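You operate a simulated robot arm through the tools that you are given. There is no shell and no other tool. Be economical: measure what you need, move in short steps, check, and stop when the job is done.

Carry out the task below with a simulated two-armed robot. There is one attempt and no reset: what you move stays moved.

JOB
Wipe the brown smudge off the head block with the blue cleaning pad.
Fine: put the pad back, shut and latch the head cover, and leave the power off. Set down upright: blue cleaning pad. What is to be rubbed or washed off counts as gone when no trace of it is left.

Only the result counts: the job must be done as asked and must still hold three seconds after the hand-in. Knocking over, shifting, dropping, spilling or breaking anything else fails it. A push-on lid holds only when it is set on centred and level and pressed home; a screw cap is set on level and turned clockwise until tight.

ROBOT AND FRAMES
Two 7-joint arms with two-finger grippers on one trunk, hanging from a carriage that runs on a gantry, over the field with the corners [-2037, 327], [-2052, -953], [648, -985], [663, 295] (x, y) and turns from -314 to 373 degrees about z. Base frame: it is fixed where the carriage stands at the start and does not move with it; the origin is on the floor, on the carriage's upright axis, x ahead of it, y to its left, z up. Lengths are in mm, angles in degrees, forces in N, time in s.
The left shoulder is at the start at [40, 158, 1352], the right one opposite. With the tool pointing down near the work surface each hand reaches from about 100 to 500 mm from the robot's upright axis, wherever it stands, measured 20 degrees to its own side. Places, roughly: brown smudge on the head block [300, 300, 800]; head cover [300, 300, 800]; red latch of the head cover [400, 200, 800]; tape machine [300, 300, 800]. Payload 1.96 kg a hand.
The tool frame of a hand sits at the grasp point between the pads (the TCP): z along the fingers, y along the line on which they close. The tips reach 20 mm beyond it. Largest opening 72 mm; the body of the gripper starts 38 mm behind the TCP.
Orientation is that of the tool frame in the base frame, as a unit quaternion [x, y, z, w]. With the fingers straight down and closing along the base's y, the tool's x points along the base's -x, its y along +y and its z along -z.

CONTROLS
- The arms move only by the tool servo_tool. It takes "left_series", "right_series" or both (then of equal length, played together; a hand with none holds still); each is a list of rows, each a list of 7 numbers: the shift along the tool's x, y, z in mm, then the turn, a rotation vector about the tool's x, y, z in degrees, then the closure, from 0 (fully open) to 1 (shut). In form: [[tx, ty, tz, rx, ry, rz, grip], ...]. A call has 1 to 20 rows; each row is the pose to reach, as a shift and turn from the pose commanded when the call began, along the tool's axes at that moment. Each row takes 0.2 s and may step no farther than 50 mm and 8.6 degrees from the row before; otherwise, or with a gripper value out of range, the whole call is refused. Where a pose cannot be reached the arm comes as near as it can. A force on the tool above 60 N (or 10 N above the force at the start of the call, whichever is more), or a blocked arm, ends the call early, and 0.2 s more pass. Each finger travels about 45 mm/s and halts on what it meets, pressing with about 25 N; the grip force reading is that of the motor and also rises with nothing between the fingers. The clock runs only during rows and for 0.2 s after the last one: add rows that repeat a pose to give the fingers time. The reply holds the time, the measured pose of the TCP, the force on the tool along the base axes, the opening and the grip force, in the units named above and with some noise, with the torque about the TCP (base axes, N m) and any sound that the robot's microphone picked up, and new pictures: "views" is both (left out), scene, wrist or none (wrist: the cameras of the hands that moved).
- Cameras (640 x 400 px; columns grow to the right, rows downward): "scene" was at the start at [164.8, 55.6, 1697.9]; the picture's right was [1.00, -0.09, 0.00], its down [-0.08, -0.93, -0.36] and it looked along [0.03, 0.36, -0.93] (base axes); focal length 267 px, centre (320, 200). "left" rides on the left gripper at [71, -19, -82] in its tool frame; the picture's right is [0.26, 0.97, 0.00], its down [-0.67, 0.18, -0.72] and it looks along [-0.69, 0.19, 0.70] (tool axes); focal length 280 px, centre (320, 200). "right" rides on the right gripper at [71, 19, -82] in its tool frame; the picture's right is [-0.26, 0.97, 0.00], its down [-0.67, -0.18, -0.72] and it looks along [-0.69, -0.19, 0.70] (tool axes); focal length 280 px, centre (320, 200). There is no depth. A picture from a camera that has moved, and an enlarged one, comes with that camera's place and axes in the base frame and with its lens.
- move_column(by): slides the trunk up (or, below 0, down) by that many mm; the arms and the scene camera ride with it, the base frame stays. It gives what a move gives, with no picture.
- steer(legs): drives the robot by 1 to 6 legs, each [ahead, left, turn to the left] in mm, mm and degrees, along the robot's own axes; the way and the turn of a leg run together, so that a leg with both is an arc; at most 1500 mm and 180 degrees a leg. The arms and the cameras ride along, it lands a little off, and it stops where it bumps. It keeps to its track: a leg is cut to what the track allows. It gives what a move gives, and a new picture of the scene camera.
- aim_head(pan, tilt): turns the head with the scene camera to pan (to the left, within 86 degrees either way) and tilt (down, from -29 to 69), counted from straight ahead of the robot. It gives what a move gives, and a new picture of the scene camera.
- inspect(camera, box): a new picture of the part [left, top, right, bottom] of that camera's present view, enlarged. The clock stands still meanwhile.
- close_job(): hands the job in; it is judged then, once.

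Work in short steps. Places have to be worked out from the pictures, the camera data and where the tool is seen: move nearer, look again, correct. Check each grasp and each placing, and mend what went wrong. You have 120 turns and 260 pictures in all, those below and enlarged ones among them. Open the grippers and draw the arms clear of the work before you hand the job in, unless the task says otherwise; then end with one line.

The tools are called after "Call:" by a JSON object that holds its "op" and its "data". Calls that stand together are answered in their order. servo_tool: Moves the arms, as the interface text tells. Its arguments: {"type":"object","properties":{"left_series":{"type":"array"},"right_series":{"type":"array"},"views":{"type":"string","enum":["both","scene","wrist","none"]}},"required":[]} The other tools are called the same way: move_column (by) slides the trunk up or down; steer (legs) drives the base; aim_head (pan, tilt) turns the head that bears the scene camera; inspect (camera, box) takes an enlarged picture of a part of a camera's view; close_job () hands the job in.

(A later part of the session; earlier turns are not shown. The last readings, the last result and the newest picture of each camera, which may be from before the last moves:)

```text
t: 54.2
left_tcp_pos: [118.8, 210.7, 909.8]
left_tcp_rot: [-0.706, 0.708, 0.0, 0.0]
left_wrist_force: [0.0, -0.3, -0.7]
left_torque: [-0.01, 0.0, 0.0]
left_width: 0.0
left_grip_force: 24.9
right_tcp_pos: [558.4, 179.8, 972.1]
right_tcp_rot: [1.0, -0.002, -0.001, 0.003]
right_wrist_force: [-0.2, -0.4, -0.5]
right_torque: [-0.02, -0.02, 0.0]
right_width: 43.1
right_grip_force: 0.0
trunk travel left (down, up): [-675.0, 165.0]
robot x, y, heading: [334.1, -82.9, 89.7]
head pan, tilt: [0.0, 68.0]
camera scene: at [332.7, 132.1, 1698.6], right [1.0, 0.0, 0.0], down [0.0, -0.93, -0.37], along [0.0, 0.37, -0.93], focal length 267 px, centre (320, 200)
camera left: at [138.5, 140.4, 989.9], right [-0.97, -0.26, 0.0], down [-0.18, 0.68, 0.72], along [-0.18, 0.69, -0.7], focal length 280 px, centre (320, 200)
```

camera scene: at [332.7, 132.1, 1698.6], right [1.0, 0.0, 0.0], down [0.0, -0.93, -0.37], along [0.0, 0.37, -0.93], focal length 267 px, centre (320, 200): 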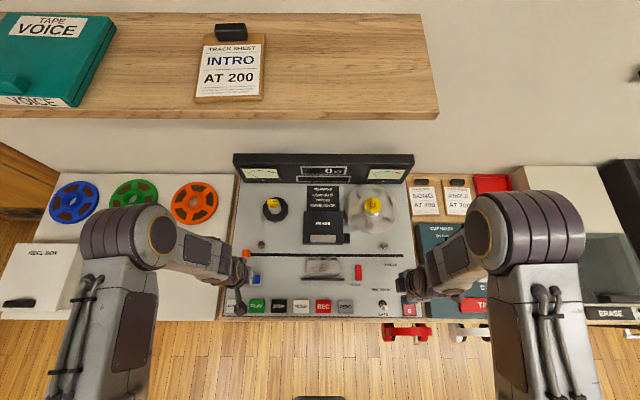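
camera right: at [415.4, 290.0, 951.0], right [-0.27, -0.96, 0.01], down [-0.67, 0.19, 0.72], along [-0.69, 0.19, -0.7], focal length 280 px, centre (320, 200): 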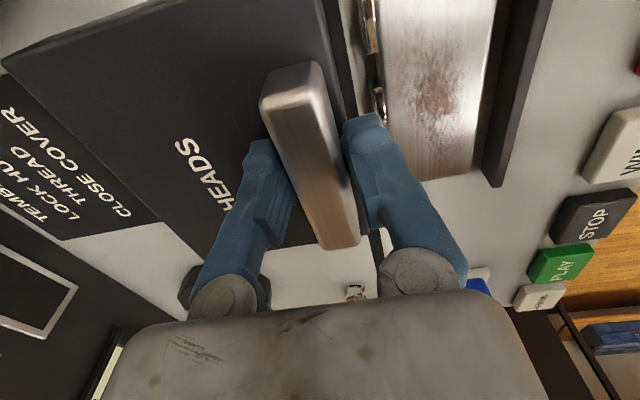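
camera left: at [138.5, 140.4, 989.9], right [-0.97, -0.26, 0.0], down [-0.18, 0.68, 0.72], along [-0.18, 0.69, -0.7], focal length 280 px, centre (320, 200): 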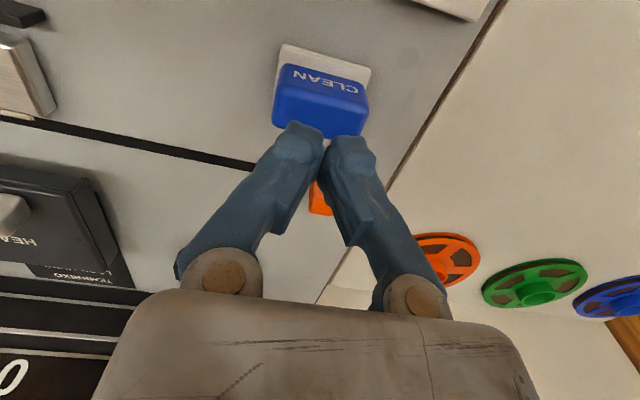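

It slipped out, still standing in place. I enlarge to measure the pad's height and place better.

Call:
{"op": "inspect", "data": {"camera": "left", "box": [250, 30, 390, 140]}}

Call:
{"op": "inspect", "data": {"camera": "scene", "box": [225, 255, 285, 300]}}

```text
3.64 times, centred on (320, 85) of left
camera zoom: at [138.5, 140.4, 989.9], right [-0.97, -0.26, 0.0], down [-0.18, 0.68, 0.72], along [-0.18, 0.69, -0.7], focal length 1020 px, centre (320, 618)
```

zoom: 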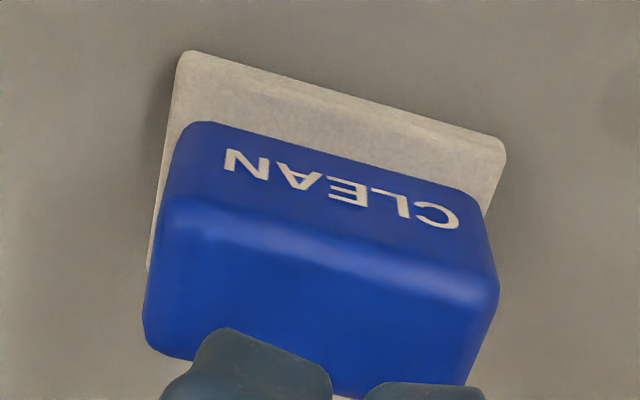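

```text
8.89 times, centred on (255, 278) of scene
camera zoom: at [332.7, 132.1, 1698.6], right [1.0, 0.0, 0.0], down [0.0, -0.93, -0.37], along [0.0, 0.37, -0.93], focal length 2375 px, centre (898, -489)
```

zoom: 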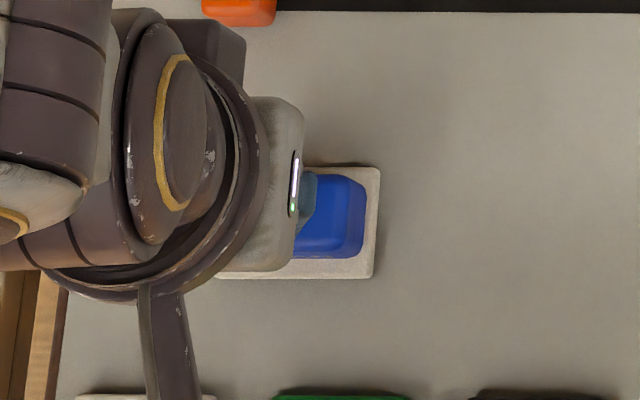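

The white slab is the wider part (~52 mm) and my tips only caught its upper edge. I go deeper this time, tips ≈ 819, and grip again.

Call:
{"op": "servo_tool", "data": {"left_series": [[0, 0, 0, 0, 0, 0, 0], [0, 0, 0, 0, 0, 0, 0], [0, 0, 0, 0, 0, 0, 0], [0, 0, 0, 0, 0, 0, 0], [0, 0, 15, 0, 0, 0, 0], [0, 0, 35, 0, 0, 0, 0], [0, 0, 52, 0, 0, 0, 0], [0, 0, 62, 0, 0, 0, 0], [0, 0, 67, 0, 0, 0, 0], [0, 0, 70.5, 0, 0, 0, 0], [0, 0, 70.5, 0, 0, 0, 0]], "views": "wrist"}}

```text
t: 56.6
left_tcp_pos: [118.6, 210.9, 839.1]
left_tcp_rot: [-0.705, 0.709, 0.0, 0.0]
left_wrist_force: [0.6, -0.1, -0.3]
left_torque: [-0.02, -0.01, 0.0]
left_width: 72.2
left_grip_force: 0.0
right_tcp_pos: [559.2, 180.3, 971.3]
right_tcp_rot: [1.0, -0.003, -0.001, 0.002]
right_wrist_force: [0.3, -0.4, 0.0]
right_torque: [-0.01, -0.01, -0.03]
right_width: 43.4
right_grip_force: 0.0
trunk travel left (down, up): [-675.0, 165.0]
robot x, y, heading: [332.9, -85.7, 89.9]
head pan, tilt: [0.0, 68.0]
camera left: at [137.2, 141.4, 919.8], right [-0.97, -0.26, 0.0], down [-0.18, 0.68, 0.72], along [-0.18, 0.69, -0.7], focal length 280 px, centre (320, 200)
```

left: 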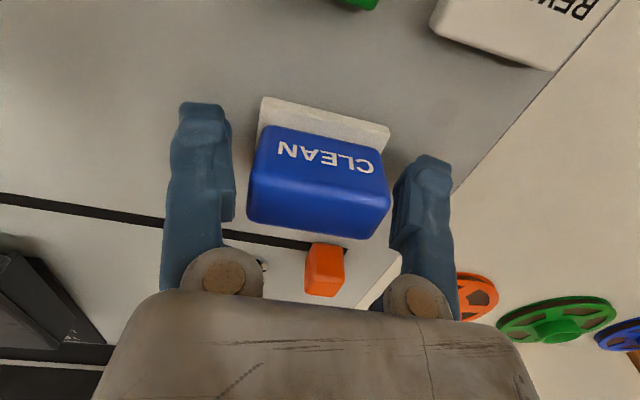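

No contact; close the fingers here and lift slowly.

Call:
{"op": "servo_tool", "data": {"left_series": [[0, 0, 0, 0, 0, 0, 0.5], [0, 0, 0, 0, 0, 0, 1], [0, 0, 0, 0, 0, 0, 1], [0, 0, 0, 0, 0, 0, 1], [0, 0, -3, 0, 0, 0, 1], [0, 0, -8, 0, 0, 0, 1], [0, 0, -15, 0, 0, 0, 1], [0, 0, -25, 0, 0, 0, 1]], "views": "wrist"}}

```text
t: 58.4
left_tcp_pos: [118.1, 210.8, 863.0]
left_tcp_rot: [-0.706, 0.709, 0.0, 0.0]
left_wrist_force: [0.2, 0.2, 0.0]
left_torque: [0.04, 0.04, 0.01]
left_width: 54.9
left_grip_force: 24.8
right_tcp_pos: [559.4, 179.4, 972.3]
right_tcp_rot: [1.0, -0.003, -0.001, 0.001]
right_wrist_force: [-0.8, -0.9, -0.8]
right_torque: [-0.01, -0.02, 0.03]
right_width: 43.4
right_grip_force: 0.1
trunk travel left (down, up): [-675.0, 165.0]
robot x, y, heading: [332.3, -86.8, 90.1]
head pan, tilt: [0.0, 68.0]
camera left: at [137.5, 141.5, 943.5], right [-0.97, -0.26, 0.0], down [-0.18, 0.68, 0.72], along [-0.18, 0.69, -0.7], focal length 280 px, centre (320, 200)
```

left: 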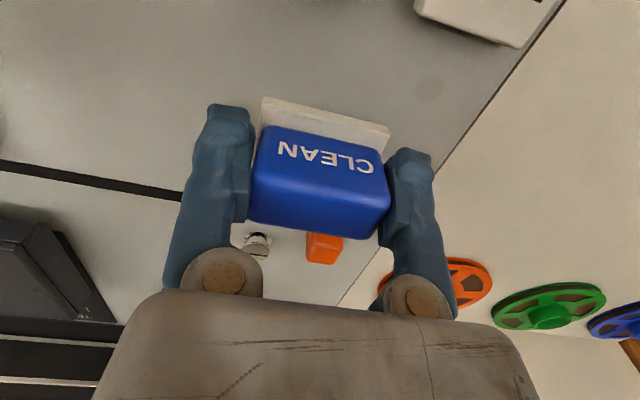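

The pad is held firmly (55 mm). I carry it at height over the head block.

Call:
{"op": "servo_tool", "data": {"left_series": [[0, 0, -30, 0, 0, 0, 1], [-5, -30, -45, 0, 0, 0, 1], [-10, -70, -50, 0, 0, 0, 1], [-17, -110, -50, 0, 0, 0, 1], [-24, -150, -50, 0, 0, 0, 1], [-30, -190, -50, 0, 0, 0, 1], [-35, -225, -50, 0, 0, 0, 1], [-35, -225, -30, 0, 0, 0, 1], [-35, -225, -30, 0, 0, 0, 1]], "views": "both"}}

Call:
{"op": "inspect", "data": {"camera": "left", "box": [180, 20, 460, 240]}}

Call:
{"op": "inspect", "data": {"camera": "scene", "box": [270, 230, 390, 305]}}

```text
t: 60.4
left_tcp_pos: [343.4, 246.4, 892.5]
left_tcp_rot: [-0.706, 0.709, -0.001, -0.001]
left_wrist_force: [0.7, 0.1, -1.8]
left_torque: [0.01, -0.02, -0.03]
left_width: 54.6
left_grip_force: 24.7
right_tcp_pos: [558.4, 179.5, 970.1]
right_tcp_rot: [1.0, -0.002, -0.001, 0.002]
right_wrist_force: [-0.3, 0.6, 0.8]
right_torque: [0.03, 0.01, 0.01]
right_width: 43.0
right_grip_force: 0.0
trunk travel left (down, up): [-675.0, 165.0]
robot x, y, heading: [330.8, -84.6, 89.7]
head pan, tilt: [0.0, 68.0]
camera scene: at [332.7, 132.1, 1698.6], right [1.0, 0.0, 0.0], down [0.0, -0.93, -0.37], along [0.0, 0.37, -0.93], focal length 267 px, centre (320, 200)
camera left: at [362.7, 176.1, 973.4], right [-0.97, -0.26, 0.0], down [-0.18, 0.68, 0.72], along [-0.18, 0.69, -0.7], focal length 280 px, centre (320, 200)
```

scene: 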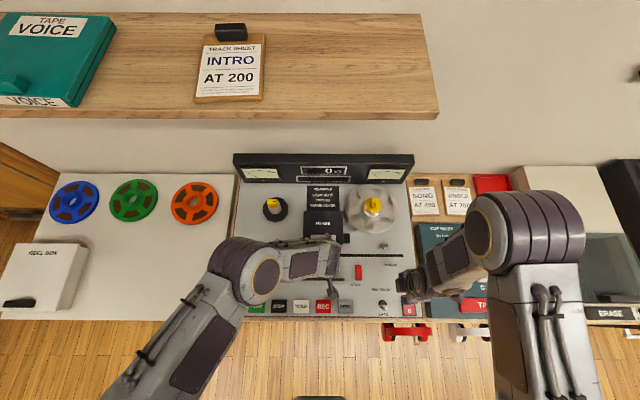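
left: 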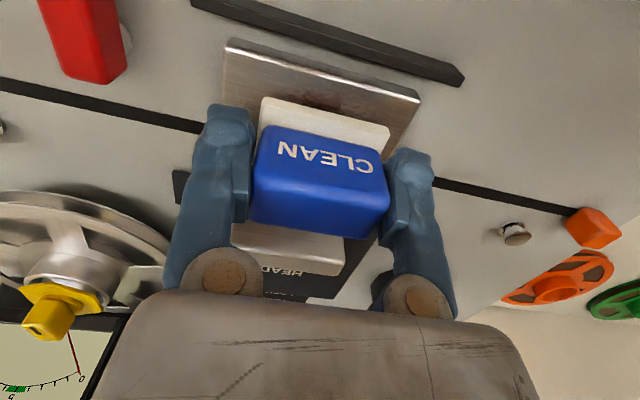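

```text
1.82 times, centred on (320, 130) of left
camera zoom: at [362.7, 176.1, 973.4], right [-0.97, -0.26, 0.0], down [-0.18, 0.68, 0.72], along [-0.18, 0.69, -0.7], focal length 510 px, centre (320, 327)
```

zoom: 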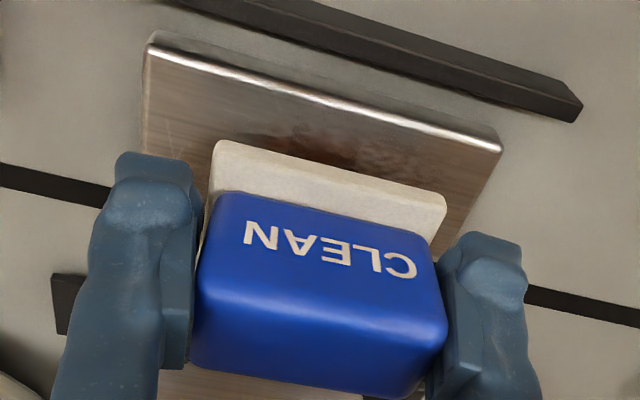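

```text
5.33 times, centred on (330, 268) of scene
camera zoom: at [332.7, 132.1, 1698.6], right [1.0, 0.0, 0.0], down [0.0, -0.93, -0.37], along [0.0, 0.37, -0.93], focal length 1425 px, centre (267, -160)
```

zoom: 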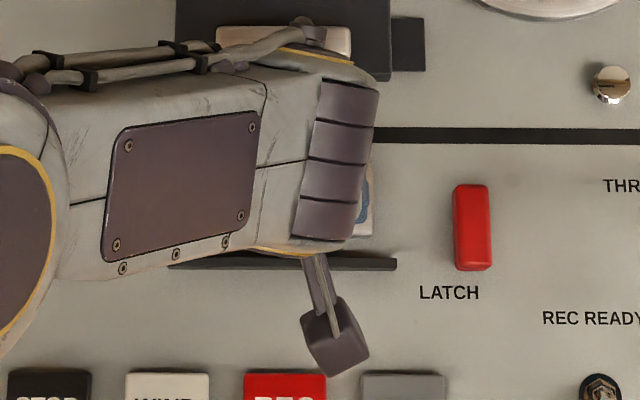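

Head-block top ≈ 824, y 232–271; smudge centre ≈ [343, 248]. I lower to just above expected contact, then in small steps.

Call:
{"op": "servo_tool", "data": {"left_series": [[-2, 0, 15, 0, 0, 0, 1], [-2, 0, 30, 0, 0, 0, 1], [-2, 0, 36, 0, 0, 0, 1], [-2, 0, 40, 0, 0, 0, 1]], "views": "none"}}

Call:
{"op": "servo_tool", "data": {"left_series": [[0, 0, 1.5, 0, 0, 0, 1], [0, 0, 3, 0, 0, 0, 1]], "views": "wrist"}}

```text
t: 61.4
left_tcp_pos: [342.7, 248.9, 855.5]
left_tcp_rot: [-0.705, 0.709, 0.0, 0.0]
left_wrist_force: [-3.2, -11.6, 46.4]
left_torque: [-0.04, -0.13, -0.34]
left_width: 54.6
left_grip_force: 24.9
right_tcp_pos: [558.4, 179.1, 973.2]
right_tcp_rot: [1.0, -0.003, -0.001, 0.003]
right_wrist_force: [-0.7, 0.7, 0.3]
right_torque: [0.0, -0.04, -0.05]
right_width: 43.1
right_grip_force: 0.0
trunk travel left (down, up): [-675.0, 165.0]
robot x, y, heading: [330.4, -84.1, 89.6]
head pan, tilt: [0.0, 68.0]
```

```text
t: 62.0
left_tcp_pos: [344.2, 250.3, 851.2]
left_tcp_rot: [-0.706, 0.709, -0.001, 0.0]
left_wrist_force: [-1.7, -8.7, 58.0]
left_torque: [-0.16, 0.02, -0.02]
left_width: 56.9
left_grip_force: 25.4
right_tcp_pos: [558.1, 181.0, 972.0]
right_tcp_rot: [1.0, -0.003, -0.001, 0.001]
right_wrist_force: [0.3, 0.1, -0.2]
right_torque: [0.02, 0.03, 0.01]
right_width: 43.5
right_grip_force: 0.1
trunk travel left (down, up): [-675.0, 165.0]
robot x, y, heading: [334.7, -85.3, 90.0]
head pan, tilt: [0.0, 68.0]
camera left: at [362.4, 179.6, 932.0], right [-0.97, -0.26, 0.0], down [-0.18, 0.67, 0.72], along [-0.18, 0.69, -0.7], focal length 280 px, centre (320, 200)
```

left: 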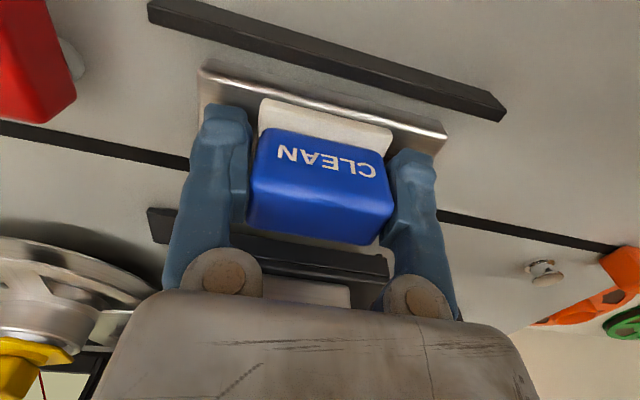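

Contact made (block ≈ 830), pressing too hard. I ease up 5 mm and check the force.

Call:
{"op": "servo_tool", "data": {"left_series": [[0, 0, -3, 0, 0, 0, 1], [0, 0, -4, 0, 0, 0, 1]], "views": "none"}}

```text
t: 62.6
left_tcp_pos: [342.5, 247.3, 852.9]
left_tcp_rot: [-0.706, 0.709, -0.001, -0.001]
left_wrist_force: [-0.3, 0.3, 0.8]
left_torque: [0.0, -0.04, -0.02]
left_width: 56.1
left_grip_force: 25.1
right_tcp_pos: [559.6, 181.8, 969.8]
right_tcp_rot: [1.0, -0.003, -0.001, 0.002]
right_wrist_force: [0.3, 0.2, 0.0]
right_torque: [-0.02, 0.02, -0.01]
right_width: 43.3
right_grip_force: 0.0
trunk travel left (down, up): [-675.0, 165.0]
robot x, y, heading: [332.3, -85.6, 89.7]
head pan, tilt: [0.0, 68.0]
```

Contact is just below here. I press 2 mm and rub along x over the smudge in a few passes.

Call:
{"op": "servo_tool", "data": {"left_series": [[0, 0, 2, 0, 0, 0, 1], [0, 10, 2, 0, 0, 0, 1], [0, 20, 2, 0, 0, 0, 1], [0, 10, 2, 0, 0, 0, 1], [0, 0, 2, 0, 0, 0, 1], [0, -10, 2, 0, 0, 0, 1], [0, -20, 2, 0, 0, 0, 1], [0, -10, 2, 0, 0, 0, 1], [0, 0, 2, 0, 0, 0, 1], [0, 10, 2, 0, 0, 0, 1], [0, 20, 2, 0, 0, 0, 1], [0, 10, 2, 0, 0, 0, 1], [0, 0, 2, 0, 0, 0, 1]], "views": "none"}}

```text
t: 65.4
left_tcp_pos: [343.0, 249.0, 852.0]
left_tcp_rot: [-0.706, 0.708, 0.001, -0.001]
left_wrist_force: [-2.2, 0.1, 4.2]
left_torque: [0.0, -0.12, 0.02]
left_width: 56.1
left_grip_force: 24.7
right_tcp_pos: [558.4, 180.4, 971.8]
right_tcp_rot: [1.0, -0.003, -0.001, 0.003]
right_wrist_force: [-0.4, 0.4, 0.8]
right_torque: [0.0, -0.01, 0.04]
right_width: 43.4
right_grip_force: 0.1
trunk travel left (down, up): [-675.0, 165.0]
robot x, y, heading: [331.6, -85.1, 89.7]
head pan, tilt: [0.0, 68.0]
```

Light contact (4 N). I press 1.5 mm more and rub with y offsets, then lift and shift aside to look.

Call:
{"op": "servo_tool", "data": {"left_series": [[0, 0, 1.5, 0, 0, 0, 1], [0, 12, 1.5, 0, 0, 0, 1], [0, 22, 1.5, 0, 0, 0, 1], [6, 12, 1.5, 0, 0, 0, 1], [6, 0, 1.5, 0, 0, 0, 1], [6, -12, 1.5, 0, 0, 0, 1], [6, -22, 1.5, 0, 0, 0, 1], [0, -12, 1.5, 0, 0, 0, 1], [0, 0, 1.5, 0, 0, 0, 1], [-5, 12, 1.5, 0, 0, 0, 1], [-5, 22, 1.5, 0, 0, 0, 1], [-5, 10, 1.5, 0, 0, 0, 1], [-5, 0, 1.5, 0, 0, 0, 1], [-5, -12, 1.5, 0, 0, 0, 1], [-5, -22, 1.5, 0, 0, 0, 1], [0, -12, 1.5, 0, 0, 0, 1], [0, 0, 1.5, 0, 0, 0, 1]], "views": "none"}}

Call:
{"op": "servo_tool", "data": {"left_series": [[0, 0, -20, 0, 0, 0, 1], [0, 0, -50, 0, 0, 0, 1], [5, 40, -55, 0, 0, 0, 1], [10, 80, -55, 0, 0, 0, 1], [10, 120, -55, 0, 0, 0, 1]], "views": "wrist"}}

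Call:
{"op": "inspect", "data": {"camera": "scene", "box": [290, 240, 370, 290]}}

```text
t: 69.0
left_tcp_pos: [346.3, 248.2, 851.0]
left_tcp_rot: [-0.705, 0.709, -0.001, 0.002]
left_wrist_force: [4.7, 0.4, 20.5]
left_torque: [0.11, 0.37, -0.1]
left_width: 56.7
left_grip_force: 24.8
left hand out of reach, approached as far as the arm can: row 15
right_tcp_pos: [559.6, 179.9, 972.0]
right_tcp_rot: [1.0, -0.003, -0.001, 0.002]
right_wrist_force: [-0.7, -0.2, -0.1]
right_torque: [0.0, 0.01, -0.02]
right_width: 43.0
right_grip_force: 0.0
trunk travel left (down, up): [-675.0, 165.0]
robot x, y, heading: [333.7, -80.5, 89.9]
head pan, tilt: [0.0, 68.0]
```

```text
t: 70.2
left_tcp_pos: [224.1, 239.3, 902.7]
left_tcp_rot: [-0.706, 0.708, 0.0, -0.001]
left_wrist_force: [-0.8, 0.6, 0.0]
left_torque: [0.02, 0.01, 0.05]
left_width: 56.6
left_grip_force: 24.8
right_tcp_pos: [558.2, 180.1, 971.3]
right_tcp_rot: [1.0, -0.003, -0.001, 0.003]
right_wrist_force: [0.3, -0.1, 0.7]
right_torque: [-0.03, -0.01, 0.0]
right_width: 43.0
right_grip_force: 0.0
trunk travel left (down, up): [-675.0, 165.0]
robot x, y, heading: [334.1, -86.2, 89.9]
head pan, tilt: [0.0, 68.0]
camera left: at [243.3, 168.6, 984.2], right [-0.97, -0.26, 0.0], down [-0.18, 0.68, 0.72], along [-0.18, 0.69, -0.7], focal length 280 px, centre (320, 200)
```

left: 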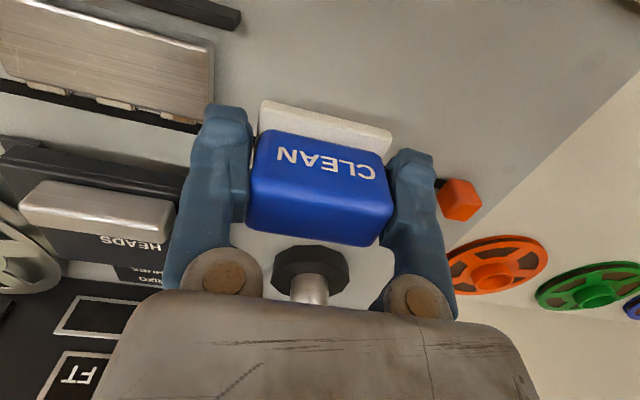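

```text
8.00 times, centred on (330, 265) of scene
camera zoom: at [332.6, 132.1, 1698.6], right [1.0, 0.0, 0.0], down [0.0, -0.93, -0.37], along [0.0, 0.37, -0.93], focal length 2138 px, centre (240, -320)
```

zoom: 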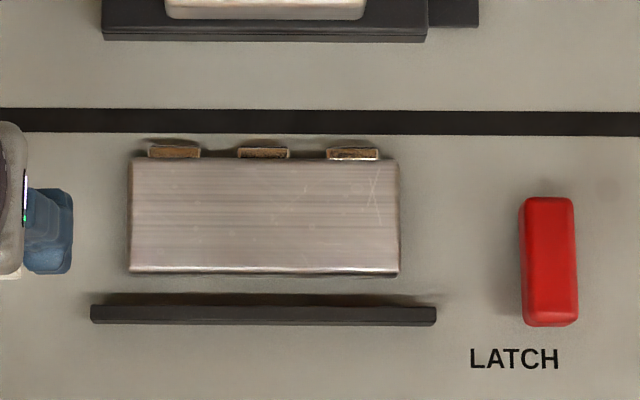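

The block looks clean. I check closely with the wrist camera.

Call:
{"op": "inspect", "data": {"camera": "left", "box": [0, 0, 220, 135]}}

Call:
{"op": "inspect", "data": {"camera": "scene", "box": [304, 256, 344, 276]}}

```text
2.91 times, centred on (110, 68) of left
camera zoom: at [243.3, 168.6, 984.2], right [-0.97, -0.26, 0.0], down [-0.18, 0.68, 0.72], along [-0.18, 0.69, -0.7], focal length 816 px, centre (931, 586)
```

zoom: 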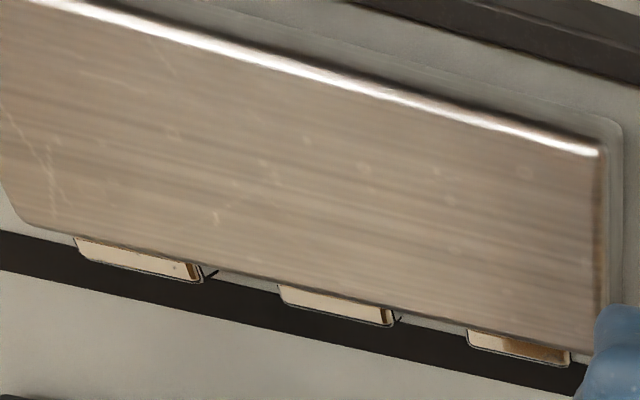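

```text
16.00 times, centred on (324, 266) of scene
camera zoom: at [332.6, 132.1, 1698.6], right [1.0, 0.0, 0.0], down [0.0, -0.93, -0.37], along [0.0, 0.37, -0.93], focal length 4275 px, centre (256, -856)
```

zoom: 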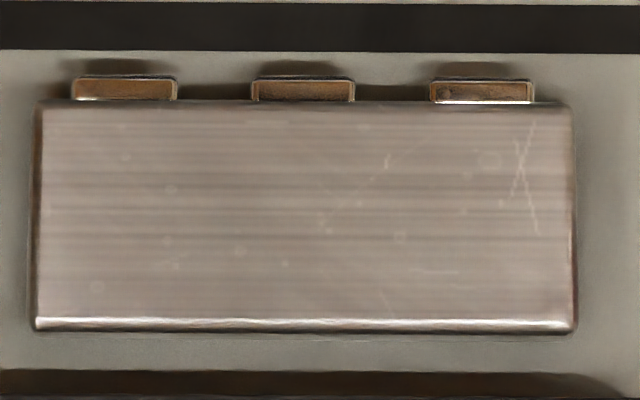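

No trace left. I carry the pad back over its original place ([118.4, 210.8]) and lower it to just above the deck.

Call:
{"op": "servo_tool", "data": {"left_series": [[8, 35, 0, 0, 0, 0, 1], [18, 70, 0, 0, 0, 0, 1], [28.5, 105.7, 0, 0, 0, 0, 1], [28.5, 105.7, 30, 0, 0, 0, 1], [28.5, 105.7, 50, 0, 0, 0, 1], [28.5, 105.7, 60, 0, 0, 0, 1], [28.5, 105.7, 60, 0, 0, 0, 1]], "views": "wrist"}}

```text
t: 71.8
left_tcp_pos: [118.8, 210.2, 845.7]
left_tcp_rot: [-0.705, 0.709, 0.0, 0.0]
left_wrist_force: [0.2, 0.3, 0.2]
left_torque: [0.0, 0.02, 0.0]
left_width: 56.5
left_grip_force: 24.9
right_tcp_pos: [559.1, 179.2, 971.9]
right_tcp_rot: [1.0, -0.003, -0.001, 0.002]
right_wrist_force: [-0.8, -0.4, -0.1]
right_torque: [-0.02, -0.04, -0.01]
right_width: 43.2
right_grip_force: 0.1
trunk travel left (down, up): [-675.0, 165.0]
robot x, y, heading: [329.8, -87.1, 89.8]
head pan, tilt: [0.0, 68.0]
camera left: at [138.2, 140.3, 926.5], right [-0.97, -0.26, 0.0], down [-0.18, 0.68, 0.72], along [-0.18, 0.69, -0.7], focal length 280 px, centre (320, 200)
```

left: 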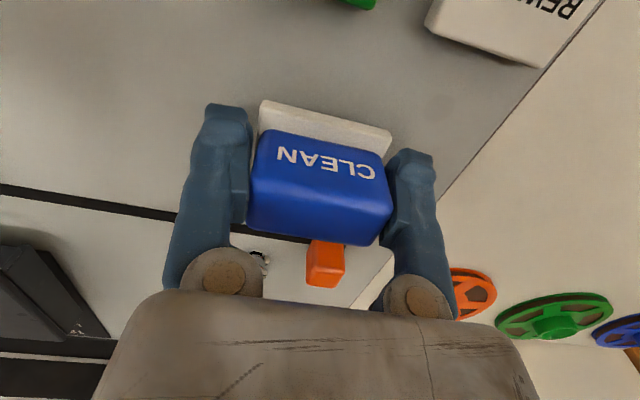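

Lower in small steps until contact is felt.

Call:
{"op": "servo_tool", "data": {"left_series": [[0, 0, 3, 0, 0, 0, 1], [0, 0, 5, 0, 0, 0, 1], [0, 0, 7, 0, 0, 0, 1]], "views": "none"}}

Call:
{"op": "servo_tool", "data": {"left_series": [[0, 0, 1, 0, 0, 0, 1], [0, 0, 2, 0, 0, 0, 1]], "views": "none"}}

```text
t: 72.6
left_tcp_pos: [118.4, 211.2, 839.3]
left_tcp_rot: [-0.705, 0.709, 0.0, -0.001]
left_wrist_force: [-1.5, 0.1, -0.1]
left_torque: [-0.02, 0.01, -0.02]
left_width: 56.1
left_grip_force: 25.3
right_tcp_pos: [558.7, 180.4, 971.2]
right_tcp_rot: [1.0, -0.003, -0.001, 0.002]
right_wrist_force: [0.2, 0.1, -0.1]
right_torque: [-0.03, -0.03, -0.01]
right_width: 43.2
right_grip_force: 0.1
trunk travel left (down, up): [-675.0, 165.0]
robot x, y, heading: [330.1, -82.5, 89.8]
head pan, tilt: [0.0, 68.0]
```

```text
t: 73.2
left_tcp_pos: [117.7, 211.3, 836.1]
left_tcp_rot: [-0.705, 0.709, 0.0, 0.0]
left_wrist_force: [0.4, -0.5, -0.1]
left_torque: [-0.01, -0.03, -0.02]
left_width: 56.3
left_grip_force: 24.8
right_tcp_pos: [558.4, 179.1, 971.5]
right_tcp_rot: [1.0, -0.003, 0.0, 0.003]
right_wrist_force: [-0.7, 0.1, -0.4]
right_torque: [0.02, 0.0, 0.01]
right_width: 43.0
right_grip_force: 0.2
trunk travel left (down, up): [-675.0, 165.0]
robot x, y, heading: [332.6, -82.5, 89.5]
head pan, tilt: [0.0, 68.0]
```

No contact yet; continue slowly.

Call:
{"op": "servo_tool", "data": {"left_series": [[0, 0, 1, 0, 0, 0, 1], [0, 0, 2, 0, 0, 0, 1]], "views": "none"}}

Call:
{"op": "servo_tool", "data": {"left_series": [[0, 0, 0.7, 0, 0, 0, 1], [0, 0, 1.5, 0, 0, 0, 1]], "views": "wrist"}}

```text
t: 73.8
left_tcp_pos: [116.6, 211.2, 835.2]
left_tcp_rot: [-0.706, 0.708, -0.001, 0.0]
left_wrist_force: [2.6, -3.4, 20.9]
left_torque: [0.01, 0.05, 0.09]
left_width: 56.1
left_grip_force: 25.2
right_tcp_pos: [559.0, 180.4, 971.3]
right_tcp_rot: [1.0, -0.003, -0.001, 0.003]
right_wrist_force: [-0.5, -0.4, 0.1]
right_torque: [-0.01, -0.04, 0.01]
right_width: 43.2
right_grip_force: 0.1
trunk travel left (down, up): [-675.0, 165.0]
robot x, y, heading: [328.8, -86.1, 89.7]
head pan, tilt: [0.0, 68.0]
```

```text
t: 74.4
left_tcp_pos: [116.5, 212.2, 834.4]
left_tcp_rot: [-0.705, 0.709, 0.0, 0.0]
left_wrist_force: [5.9, -10.0, 58.8]
left_torque: [-0.04, 0.01, 0.0]
left_width: 56.8
left_grip_force: 24.7
right_tcp_pos: [557.2, 179.0, 972.2]
right_tcp_rot: [1.0, -0.002, 0.0, 0.003]
right_wrist_force: [1.1, 0.4, 0.3]
right_torque: [0.0, -0.01, -0.01]
right_width: 43.2
right_grip_force: 0.0
trunk travel left (down, up): [-675.0, 165.0]
robot x, y, heading: [331.6, -86.4, 89.8]
head pan, tilt: [0.0, 68.0]
camera left: at [135.9, 141.1, 915.4], right [-0.97, -0.26, 0.0], down [-0.18, 0.68, 0.72], along [-0.18, 0.69, -0.7], focal length 280 px, centre (320, 200)
```

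left: 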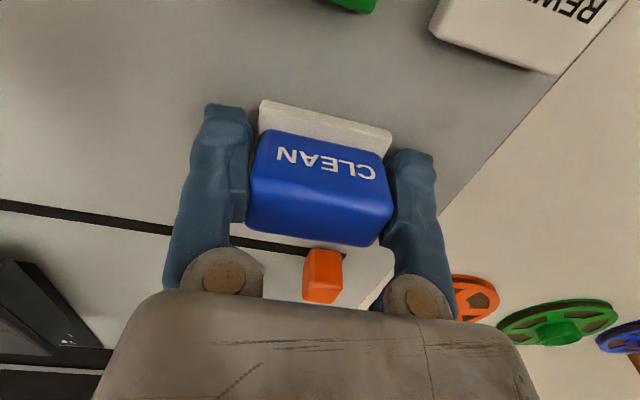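

Firmly on the deck. I ease up 1.5 mm, move back to x≈118, then open slowly and raise the hand.

Call:
{"op": "servo_tool", "data": {"left_series": [[0, 0, -2, 0, 0, 0, 1], [0, 0, -2, 0, 0, 0, 0.15], [0, 0, -2, 0, 0, 0, 0], [0, 0, -2, 0, 0, 0, 0], [0, 0, -2, 0, 0, 0, 0], [0, 0, -20, 0, 0, 0, 0], [0, 0, -50, 0, 0, 0, 0], [40, 10, -90, 0, 0, 0, 0], [80, 10, -105, 0, 0, 0, 0]], "views": "wrist"}}

Call:
{"op": "inspect", "data": {"camera": "scene", "box": [220, 240, 300, 300]}}

```text
refused: row 8 steps farther than a row can; nothing moved
```

```text
6.67 times, centred on (260, 270) of scene
camera zoom: at [332.5, 132.2, 1699.4], right [1.0, 0.0, 0.0], down [0.0, -0.93, -0.37], along [0.0, 0.37, -0.93], focal length 1781 px, centre (720, -267)
```

zoom: 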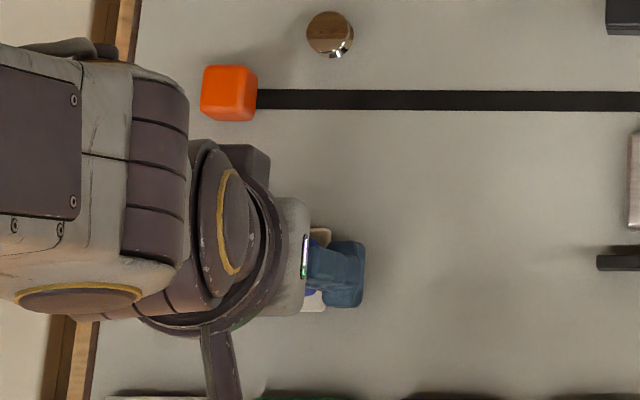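

Refused for one long step; repeat with shorter ones.

Call:
{"op": "servo_tool", "data": {"left_series": [[0, 0, -2, 0, 0, 0, 1], [0, 0, -2, 0, 0, 0, 0.15], [0, 0, -2, 0, 0, 0, 0], [0, 0, -2, 0, 0, 0, 0], [0, 0, -2, 0, 0, 0, 0], [0, 0, -20, 0, 0, 0, 0], [0, 0, -50, 0, 0, 0, 0], [30, 5, -80, 0, 0, 0, 0], [60, 5, -105, 0, 0, 0, 0], [80, 5, -110, 0, 0, 0, 0]], "views": "wrist"}}

Call:
{"op": "inspect", "data": {"camera": "scene", "box": [230, 190, 430, 310]}}

```text
t: 76.6
left_tcp_pos: [113.6, 128.7, 943.0]
left_tcp_rot: [-0.706, 0.708, 0.0, 0.0]
left_wrist_force: [-0.5, 0.6, -0.7]
left_torque: [0.01, -0.01, 0.03]
left_width: 71.9
left_grip_force: 0.0
right_tcp_pos: [560.4, 179.6, 970.9]
right_tcp_rot: [1.0, -0.002, 0.0, 0.003]
right_wrist_force: [0.0, 0.0, -0.3]
right_torque: [0.01, 0.0, 0.02]
right_width: 43.1
right_grip_force: 0.0
trunk travel left (down, up): [-675.0, 165.0]
robot x, y, heading: [330.7, -86.3, 89.8]
head pan, tilt: [0.0, 68.0]
camera left: at [132.1, 57.7, 1023.1], right [-0.97, -0.26, 0.0], down [-0.18, 0.68, 0.72], along [-0.18, 0.69, -0.7], focal length 280 px, centre (320, 200)
```

left: 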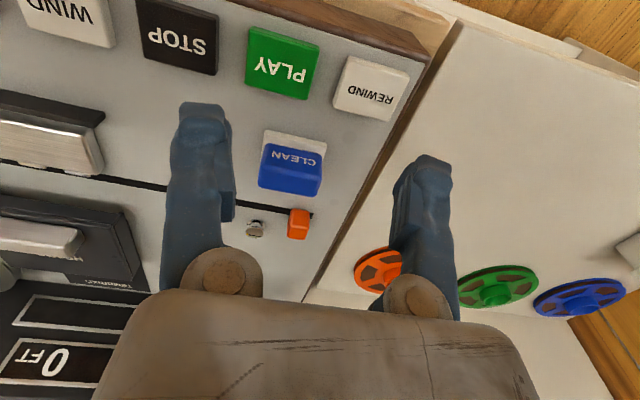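

```text
3.20 times, centred on (330, 250) of scene
camera zoom: at [332.7, 132.1, 1698.6], right [1.0, 0.0, 0.0], down [0.0, -0.93, -0.37], along [0.0, 0.37, -0.93], focal length 855 px, centre (288, 40)
```

zoom: 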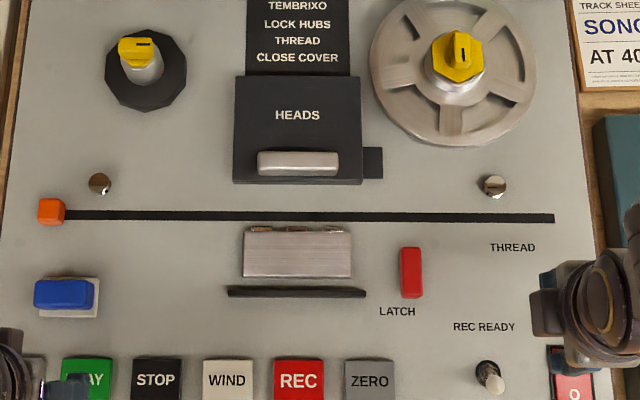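

Pad is back and standing. The handle (y≈334) is at the reach limit, so I drive 60 mm ahead before closing the cover.

Call:
{"op": "steer", "data": {"legs": [[60, 0, 0]]}}

```text
t: 77.6
left_tcp_pos: [112.1, 187.4, 941.8]
left_tcp_rot: [-0.706, 0.709, 0.001, 0.0]
left_wrist_force: [0.7, -0.1, -0.3]
left_torque: [-0.04, -0.03, 0.01]
left_width: 72.1
left_grip_force: 0.0
right_tcp_pos: [558.9, 238.6, 971.1]
right_tcp_rot: [1.0, -0.002, -0.001, 0.001]
right_wrist_force: [-0.5, 0.4, -0.1]
right_torque: [0.01, -0.01, 0.01]
right_width: 43.2
right_grip_force: 0.0
trunk travel left (down, up): [-675.0, 165.0]
robot x, y, heading: [331.6, -27.4, 89.5]
head pan, tilt: [0.0, 68.0]
camera scene: at [332.9, 191.0, 1698.7], right [1.0, 0.0, 0.0], down [0.0, -0.93, -0.37], along [0.0, 0.37, -0.93], focal length 267 px, centre (320, 200)
```

scene: 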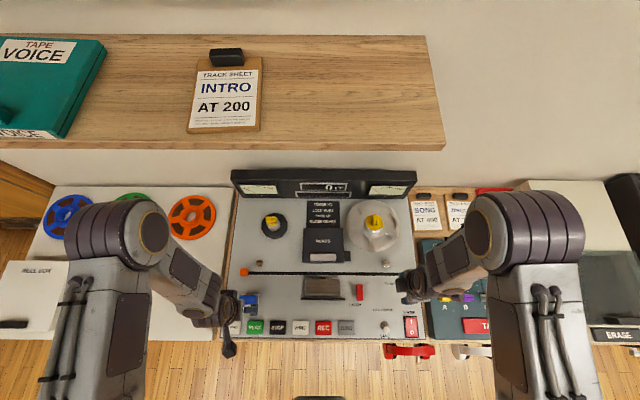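

Bring the right hand over the handle.

Call:
{"op": "servo_tool", "data": {"right_series": [[-36, -16, 0, 0, 0, 0, 0.4], [-72, -32, 0, 0, 0, 0, 0.4], [-108, -48, 0, 0, 0, 0, 0.4], [-144, -64, 10, 0, 0, 0, 0.4], [-180, -80, 25, 0, 0, 0, 0.4], [-216, -95, 41, 0, 0, 0, 0.4], [-216, -95, 41, 0, 0, 0, 0.4]], "views": "wrist"}}

```text
t: 79.2
left_tcp_pos: [113.7, 187.7, 941.8]
left_tcp_rot: [-0.705, 0.709, 0.0, 0.0]
left_wrist_force: [0.2, 0.3, 0.1]
left_torque: [0.0, -0.03, 0.0]
left_width: 72.0
left_grip_force: 0.0
right_tcp_pos: [342.4, 333.1, 934.4]
right_tcp_rot: [1.0, -0.003, 0.0, 0.002]
right_wrist_force: [0.7, 0.0, -0.8]
right_torque: [0.02, -0.01, -0.01]
right_width: 43.2
right_grip_force: 0.0
trunk travel left (down, up): [-675.0, 165.0]
robot x, y, heading: [331.8, -24.3, 89.6]
head pan, tilt: [0.0, 68.0]
camera right: at [415.5, 314.6, 1015.2], right [-0.27, -0.96, 0.01], down [-0.67, 0.19, 0.72], along [-0.69, 0.19, -0.7], focal length 280 px, centre (320, 200)
```

right: 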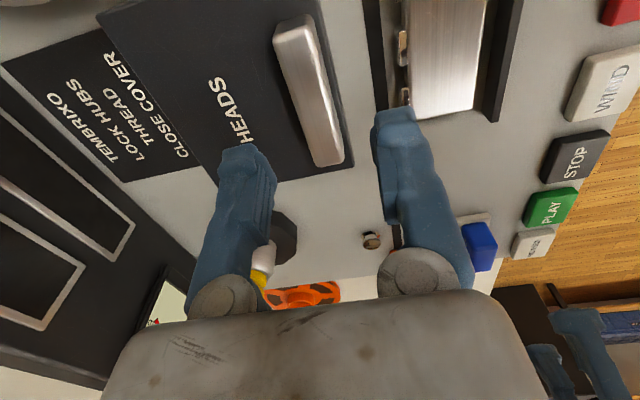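

The handle sits under the hand as before. I lower around it and grip.

Call:
{"op": "servo_tool", "data": {"right_series": [[0, -2, 25, 0, 0, 0, 0.4], [0, -2, 48, 0, 0, 0, 0.4], [0, -2, 58, 0, 0, 0, 0.4], [0, -2, 63, 0, 0, 0, 0.4], [0, -2, 63, 0, 0, 0, 0.7], [0, -2, 63, 0, 0, 0, 1], [0, -2, 63, 0, 0, 0, 1], [0, -2, 63, 0, 0, 0, 1]], "views": "wrist"}}

```text
t: 81.0
left_tcp_pos: [113.7, 189.2, 943.2]
left_tcp_rot: [-0.706, 0.708, 0.001, 0.001]
left_wrist_force: [0.2, -0.3, 0.0]
left_torque: [-0.02, 0.03, 0.02]
left_width: 72.0
left_grip_force: 0.1
right_tcp_pos: [344.0, 337.8, 869.5]
right_tcp_rot: [1.0, -0.003, -0.001, 0.002]
right_wrist_force: [0.9, -1.0, 30.8]
right_torque: [0.19, 0.0, -0.07]
right_width: 19.0
right_grip_force: 39.8
trunk travel left (down, up): [-675.0, 165.0]
robot x, y, heading: [336.2, -22.4, 90.0]
head pan, tilt: [0.0, 68.0]
camera right: at [415.3, 319.4, 950.8], right [-0.27, -0.96, 0.0], down [-0.67, 0.19, 0.72], along [-0.69, 0.19, -0.7], focal length 280 px, centre (320, 200)
```

right: 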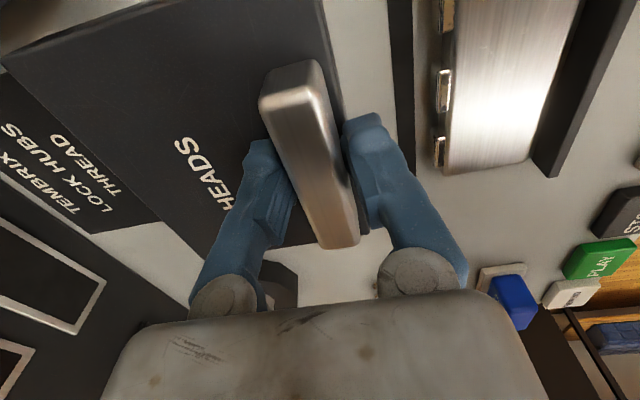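

Gripped. Slide the cover shut (−y ≈ 104 mm).

Call:
{"op": "servo_tool", "data": {"right_series": [[0, 9, -1, 0, 0, 0, 1], [0, 18, -1, 0, 0, 0, 1], [0, 27, -1, 0, 0, 0, 1], [0, 36, -1, 0, 0, 0, 1], [0, 45, -1, 0, 0, 0, 1], [0, 54, -1, 0, 0, 0, 1], [0, 63, -1, 0, 0, 0, 1], [0, 72, -1, 0, 0, 0, 1], [0, 81, -1, 0, 0, 0, 1], [0, 89, -1, 0, 0, 0, 1], [0, 95, -1, 0, 0, 0, 1], [0, 100, -1, 0, 0, 0, 1], [0, 103, -1, 0, 0, 0, 1], [0, 105, -1, 0, 0, 0, 1]], "views": "wrist"}}

```text
t: 84.0
left_tcp_pos: [112.5, 190.6, 942.8]
left_tcp_rot: [-0.706, 0.709, 0.0, 0.0]
left_wrist_force: [0.0, 0.3, -0.4]
left_torque: [-0.02, -0.02, 0.04]
left_width: 72.0
left_grip_force: 0.2
right_tcp_pos: [342.2, 234.4, 868.8]
right_tcp_rot: [1.0, -0.003, -0.001, 0.0]
right_wrist_force: [-0.9, 7.7, 31.7]
right_torque: [0.67, 0.67, 0.35]
right_width: 19.3
right_grip_force: 40.0
trunk travel left (down, up): [-675.0, 165.0]
robot x, y, heading: [333.2, -26.0, 89.9]
head pan, tilt: [0.0, 68.0]
camera right: at [414.1, 215.6, 950.5], right [-0.27, -0.96, 0.0], down [-0.67, 0.19, 0.72], along [-0.69, 0.19, -0.7], focal length 280 px, centre (320, 200)
```

right: 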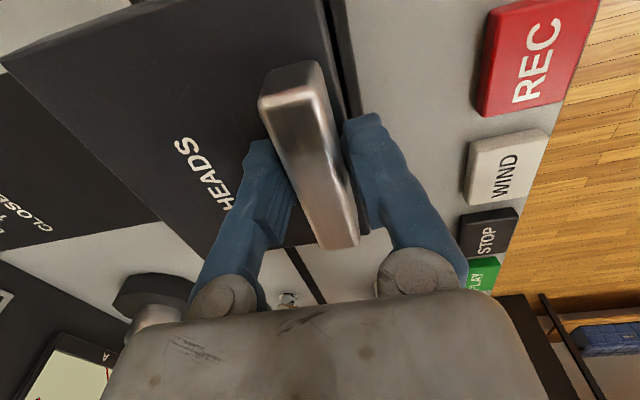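

Cover is back at its shut position (y 234.4). I press slightly more to make sure, then release and rise.

Call:
{"op": "servo_tool", "data": {"right_series": [[0, 2, 0, 0, 0, 0, 1], [0, 3, 0, 0, 0, 0, 1], [0, 3, 0, 0, 0, 0, 1]], "views": "none"}}

Call:
{"op": "servo_tool", "data": {"right_series": [[0, -2, -1, 0, 0, 0, 0.7], [0, -2, -1, 0, 0, 0, 0.4], [0, -2, -2, 0, 0, 0, 0.4], [0, -2, -30, 0, 0, 0, 0.4], [30, 5, -60, 0, 0, 0, 0.8], [75, 12, -60, 0, 0, 0, 1], [115, 18, -60, 0, 0, 0, 1], [148, 20, -60, 0, 0, 0, 1], [148, 20, -60, 0, 0, 0, 1]], "views": "wrist"}}

Call:
{"op": "inspect", "data": {"camera": "scene", "box": [270, 240, 390, 320]}}

```text
t: 84.8
left_tcp_pos: [111.2, 192.2, 941.9]
left_tcp_rot: [-0.706, 0.708, 0.002, 0.001]
left_wrist_force: [-0.6, 0.5, -0.2]
left_torque: [0.0, -0.03, -0.01]
left_width: 72.1
left_grip_force: 0.1
right_tcp_pos: [343.0, 234.2, 868.3]
right_tcp_rot: [1.0, -0.003, -0.001, -0.002]
right_wrist_force: [-5.6, 29.3, -24.1]
right_torque: [0.3, 0.12, -0.02]
right_width: 19.1
right_grip_force: 39.6
trunk travel left (down, up): [-675.0, 165.0]
robot x, y, heading: [331.6, -26.7, 89.9]
head pan, tilt: [0.0, 68.0]
```

```text
t: 86.8
left_tcp_pos: [113.0, 187.9, 941.9]
left_tcp_rot: [-0.705, 0.709, 0.0, 0.0]
left_wrist_force: [0.3, 0.2, -0.2]
left_torque: [0.0, 0.03, 0.01]
left_width: 72.1
left_grip_force: 0.0
right_tcp_pos: [492.5, 209.0, 927.5]
right_tcp_rot: [1.0, -0.003, -0.001, 0.002]
right_wrist_force: [0.8, -0.1, -0.2]
right_torque: [0.01, -0.01, 0.02]
right_width: 0.0
right_grip_force: 25.0
trunk travel left (down, up): [-675.0, 165.0]
robot x, y, heading: [332.1, -28.6, 89.8]
head pan, tilt: [0.0, 68.0]
camera right: at [563.2, 189.5, 1008.6], right [-0.27, -0.96, 0.01], down [-0.67, 0.19, 0.72], along [-0.69, 0.19, -0.7], focal length 280 px, centre (320, 200)
```

right: 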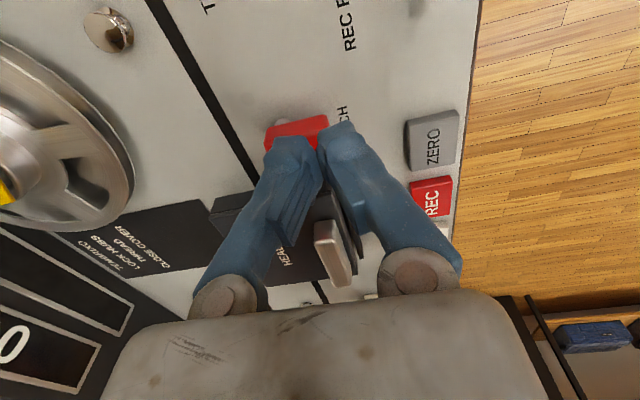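

```text
5.00 times, centred on (330, 280) of scene
camera zoom: at [332.9, 190.8, 1698.6], right [1.0, 0.0, 0.0], down [0.0, -0.93, -0.37], along [0.0, 0.37, -0.93], focal length 1336 px, centre (270, -200)
```

zoom: 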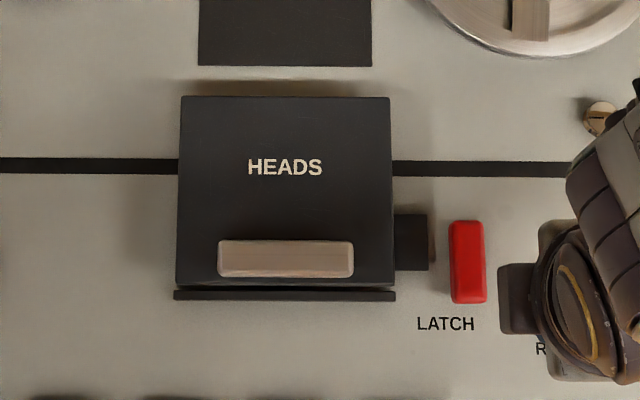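

Bar centre x≈452, pivot ≈ [452, 243]. I lower the closed fingers right of its free end and sweep it round towards the ear.

Call:
{"op": "servo_tool", "data": {"right_series": [[0, 0, 30, 0, 0, 0, 1], [0, 0, 60, 0, 0, 0, 1], [0, 0, 77, 0, 0, 0, 1], [-10.5, -6, 77, 0, 0, 0, 1], [-19.5, -6, 77, 0, 0, 0, 1], [-28.5, -2, 77, 0, 0, 0, 1], [-36.5, 1, 77, 0, 0, 0, 1], [-45.5, 1, 77, 0, 0, 0, 1], [-54.5, -2, 77, 0, 0, 0, 1]], "views": "wrist"}}

Call:
{"op": "inspect", "data": {"camera": "scene", "box": [270, 240, 390, 320]}}

```text
t: 88.8
left_tcp_pos: [112.7, 187.4, 941.1]
left_tcp_rot: [-0.706, 0.708, -0.001, 0.0]
left_wrist_force: [-0.6, 0.1, 0.2]
left_torque: [-0.01, 0.0, -0.01]
left_width: 71.9
left_grip_force: 0.1
right_tcp_pos: [435.0, 208.0, 851.0]
right_tcp_rot: [1.0, -0.002, -0.003, 0.002]
right_wrist_force: [-0.7, 0.5, -0.7]
right_torque: [0.01, -0.03, -0.01]
right_width: 0.0
right_grip_force: 25.0
trunk travel left (down, up): [-675.0, 165.0]
robot x, y, heading: [333.6, -28.4, 89.7]
head pan, tilt: [0.0, 68.0]
camera right: at [506.7, 189.5, 932.5], right [-0.27, -0.96, 0.01], down [-0.67, 0.19, 0.72], along [-0.69, 0.19, -0.7], focal length 280 px, centre (320, 200)
```

right: 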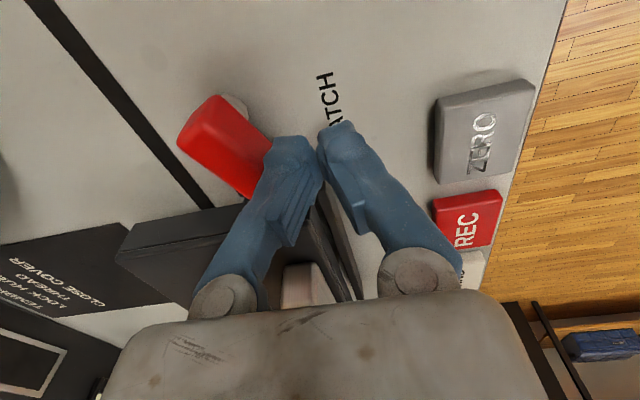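

```text
5.00 times, centred on (330, 280) of scene
camera zoom: at [332.9, 190.8, 1698.6], right [1.0, 0.0, 0.0], down [0.0, -0.93, -0.37], along [0.0, 0.37, -0.93], focal length 1336 px, centre (270, -200)
```

zoom: 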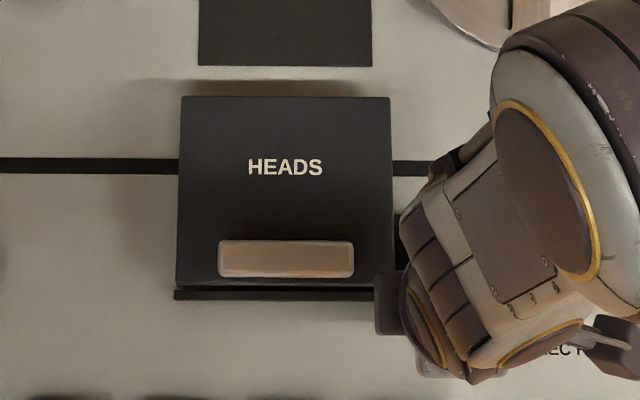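

The bar is swinging round nicely. Now finish pushing towards +y until the stop.

Call:
{"op": "servo_tool", "data": {"right_series": [[-5, -5, 0, 0, 0, 0, 1], [-8, -10, 0, 0, 0, 0, 1], [-8, -14, 0, 0, 0, 0, 1], [-8, -17, 0, 0, 0, 0, 1], [-8, -19, 0, 0, 0, 0, 1], [-8, -21, 0, 0, 0, 0, 1]], "views": "wrist"}}

```text
t: 90.2
left_tcp_pos: [113.4, 181.8, 941.4]
left_tcp_rot: [-0.706, 0.708, -0.002, -0.002]
left_wrist_force: [0.0, -0.7, 0.3]
left_torque: [0.0, 0.0, 0.01]
left_width: 72.1
left_grip_force: 0.0
right_tcp_pos: [428.4, 220.5, 850.2]
right_tcp_rot: [1.0, -0.001, -0.002, 0.009]
right_wrist_force: [-4.2, -33.5, 31.5]
right_torque: [0.28, -0.19, -0.13]
right_width: 0.1
right_grip_force: 24.9
trunk travel left (down, up): [-675.0, 165.0]
robot x, y, heading: [332.1, -26.3, 89.7]
head pan, tilt: [0.0, 68.0]
camera right: at [499.6, 203.2, 932.6], right [-0.27, -0.96, 0.02], down [-0.67, 0.2, 0.71], along [-0.69, 0.18, -0.7], focal length 280 px, centre (320, 200)
```

right: 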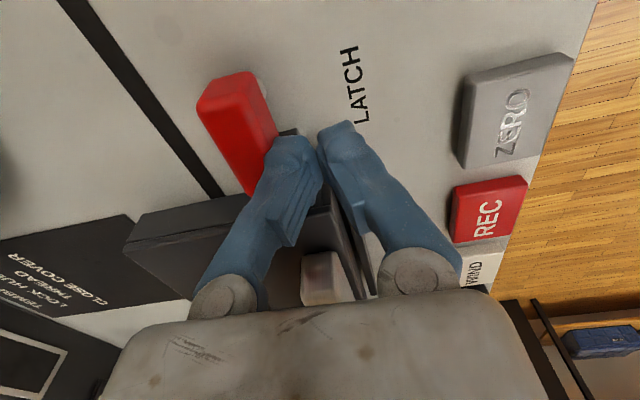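

Resistance at y 220 with an upward component; I back off, rise and check the bar's angle.

Call:
{"op": "servo_tool", "data": {"right_series": [[0, 10, 0, 0, 0, 0, 1], [0, 14, -30, 0, 0, 0, 1], [30, 14, -70, 0, 0, 0, 1], [70, 14, -85, 0, 0, 0, 1], [110, 14, -85, 0, 0, 0, 1]], "views": "wrist"}}

Call:
{"op": "inspect", "data": {"camera": "scene", "box": [320, 260, 380, 310]}}

```text
t: 91.4
left_tcp_pos: [113.1, 186.5, 943.6]
left_tcp_rot: [-0.706, 0.708, 0.0, -0.001]
left_wrist_force: [-0.5, -0.3, -0.9]
left_torque: [0.03, 0.02, -0.02]
left_width: 71.8
left_grip_force: 0.0
right_tcp_pos: [540.5, 217.0, 934.7]
right_tcp_rot: [1.0, -0.002, 0.0, 0.002]
right_wrist_force: [-1.4, 0.0, 0.0]
right_torque: [-0.01, 0.04, 0.0]
right_width: 0.0
right_grip_force: 24.8
trunk travel left (down, up): [-675.0, 165.0]
robot x, y, heading: [330.9, -28.3, 89.8]
head pan, tilt: [0.0, 68.0]
camera right: at [611.5, 198.1, 1016.1], right [-0.27, -0.96, 0.0], down [-0.67, 0.19, 0.72], along [-0.69, 0.19, -0.7], focal length 280 px, centre (320, 200)
```

right: 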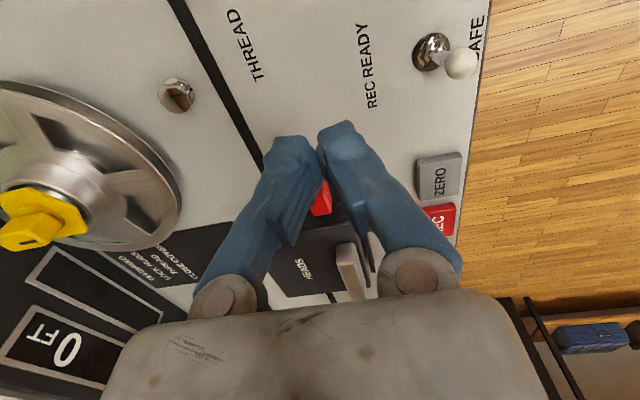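

```text
8.00 times, centred on (350, 285) of scene
camera zoom: at [333.0, 190.8, 1698.6], right [1.0, 0.0, 0.0], down [0.0, -0.93, -0.37], along [0.0, 0.37, -0.93], focal length 2138 px, centre (80, -480)
```

zoom: 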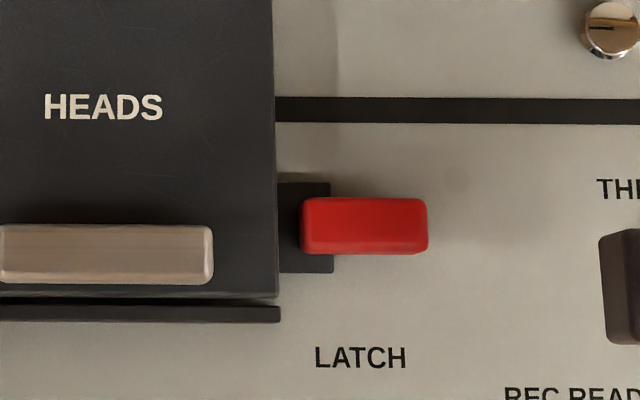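

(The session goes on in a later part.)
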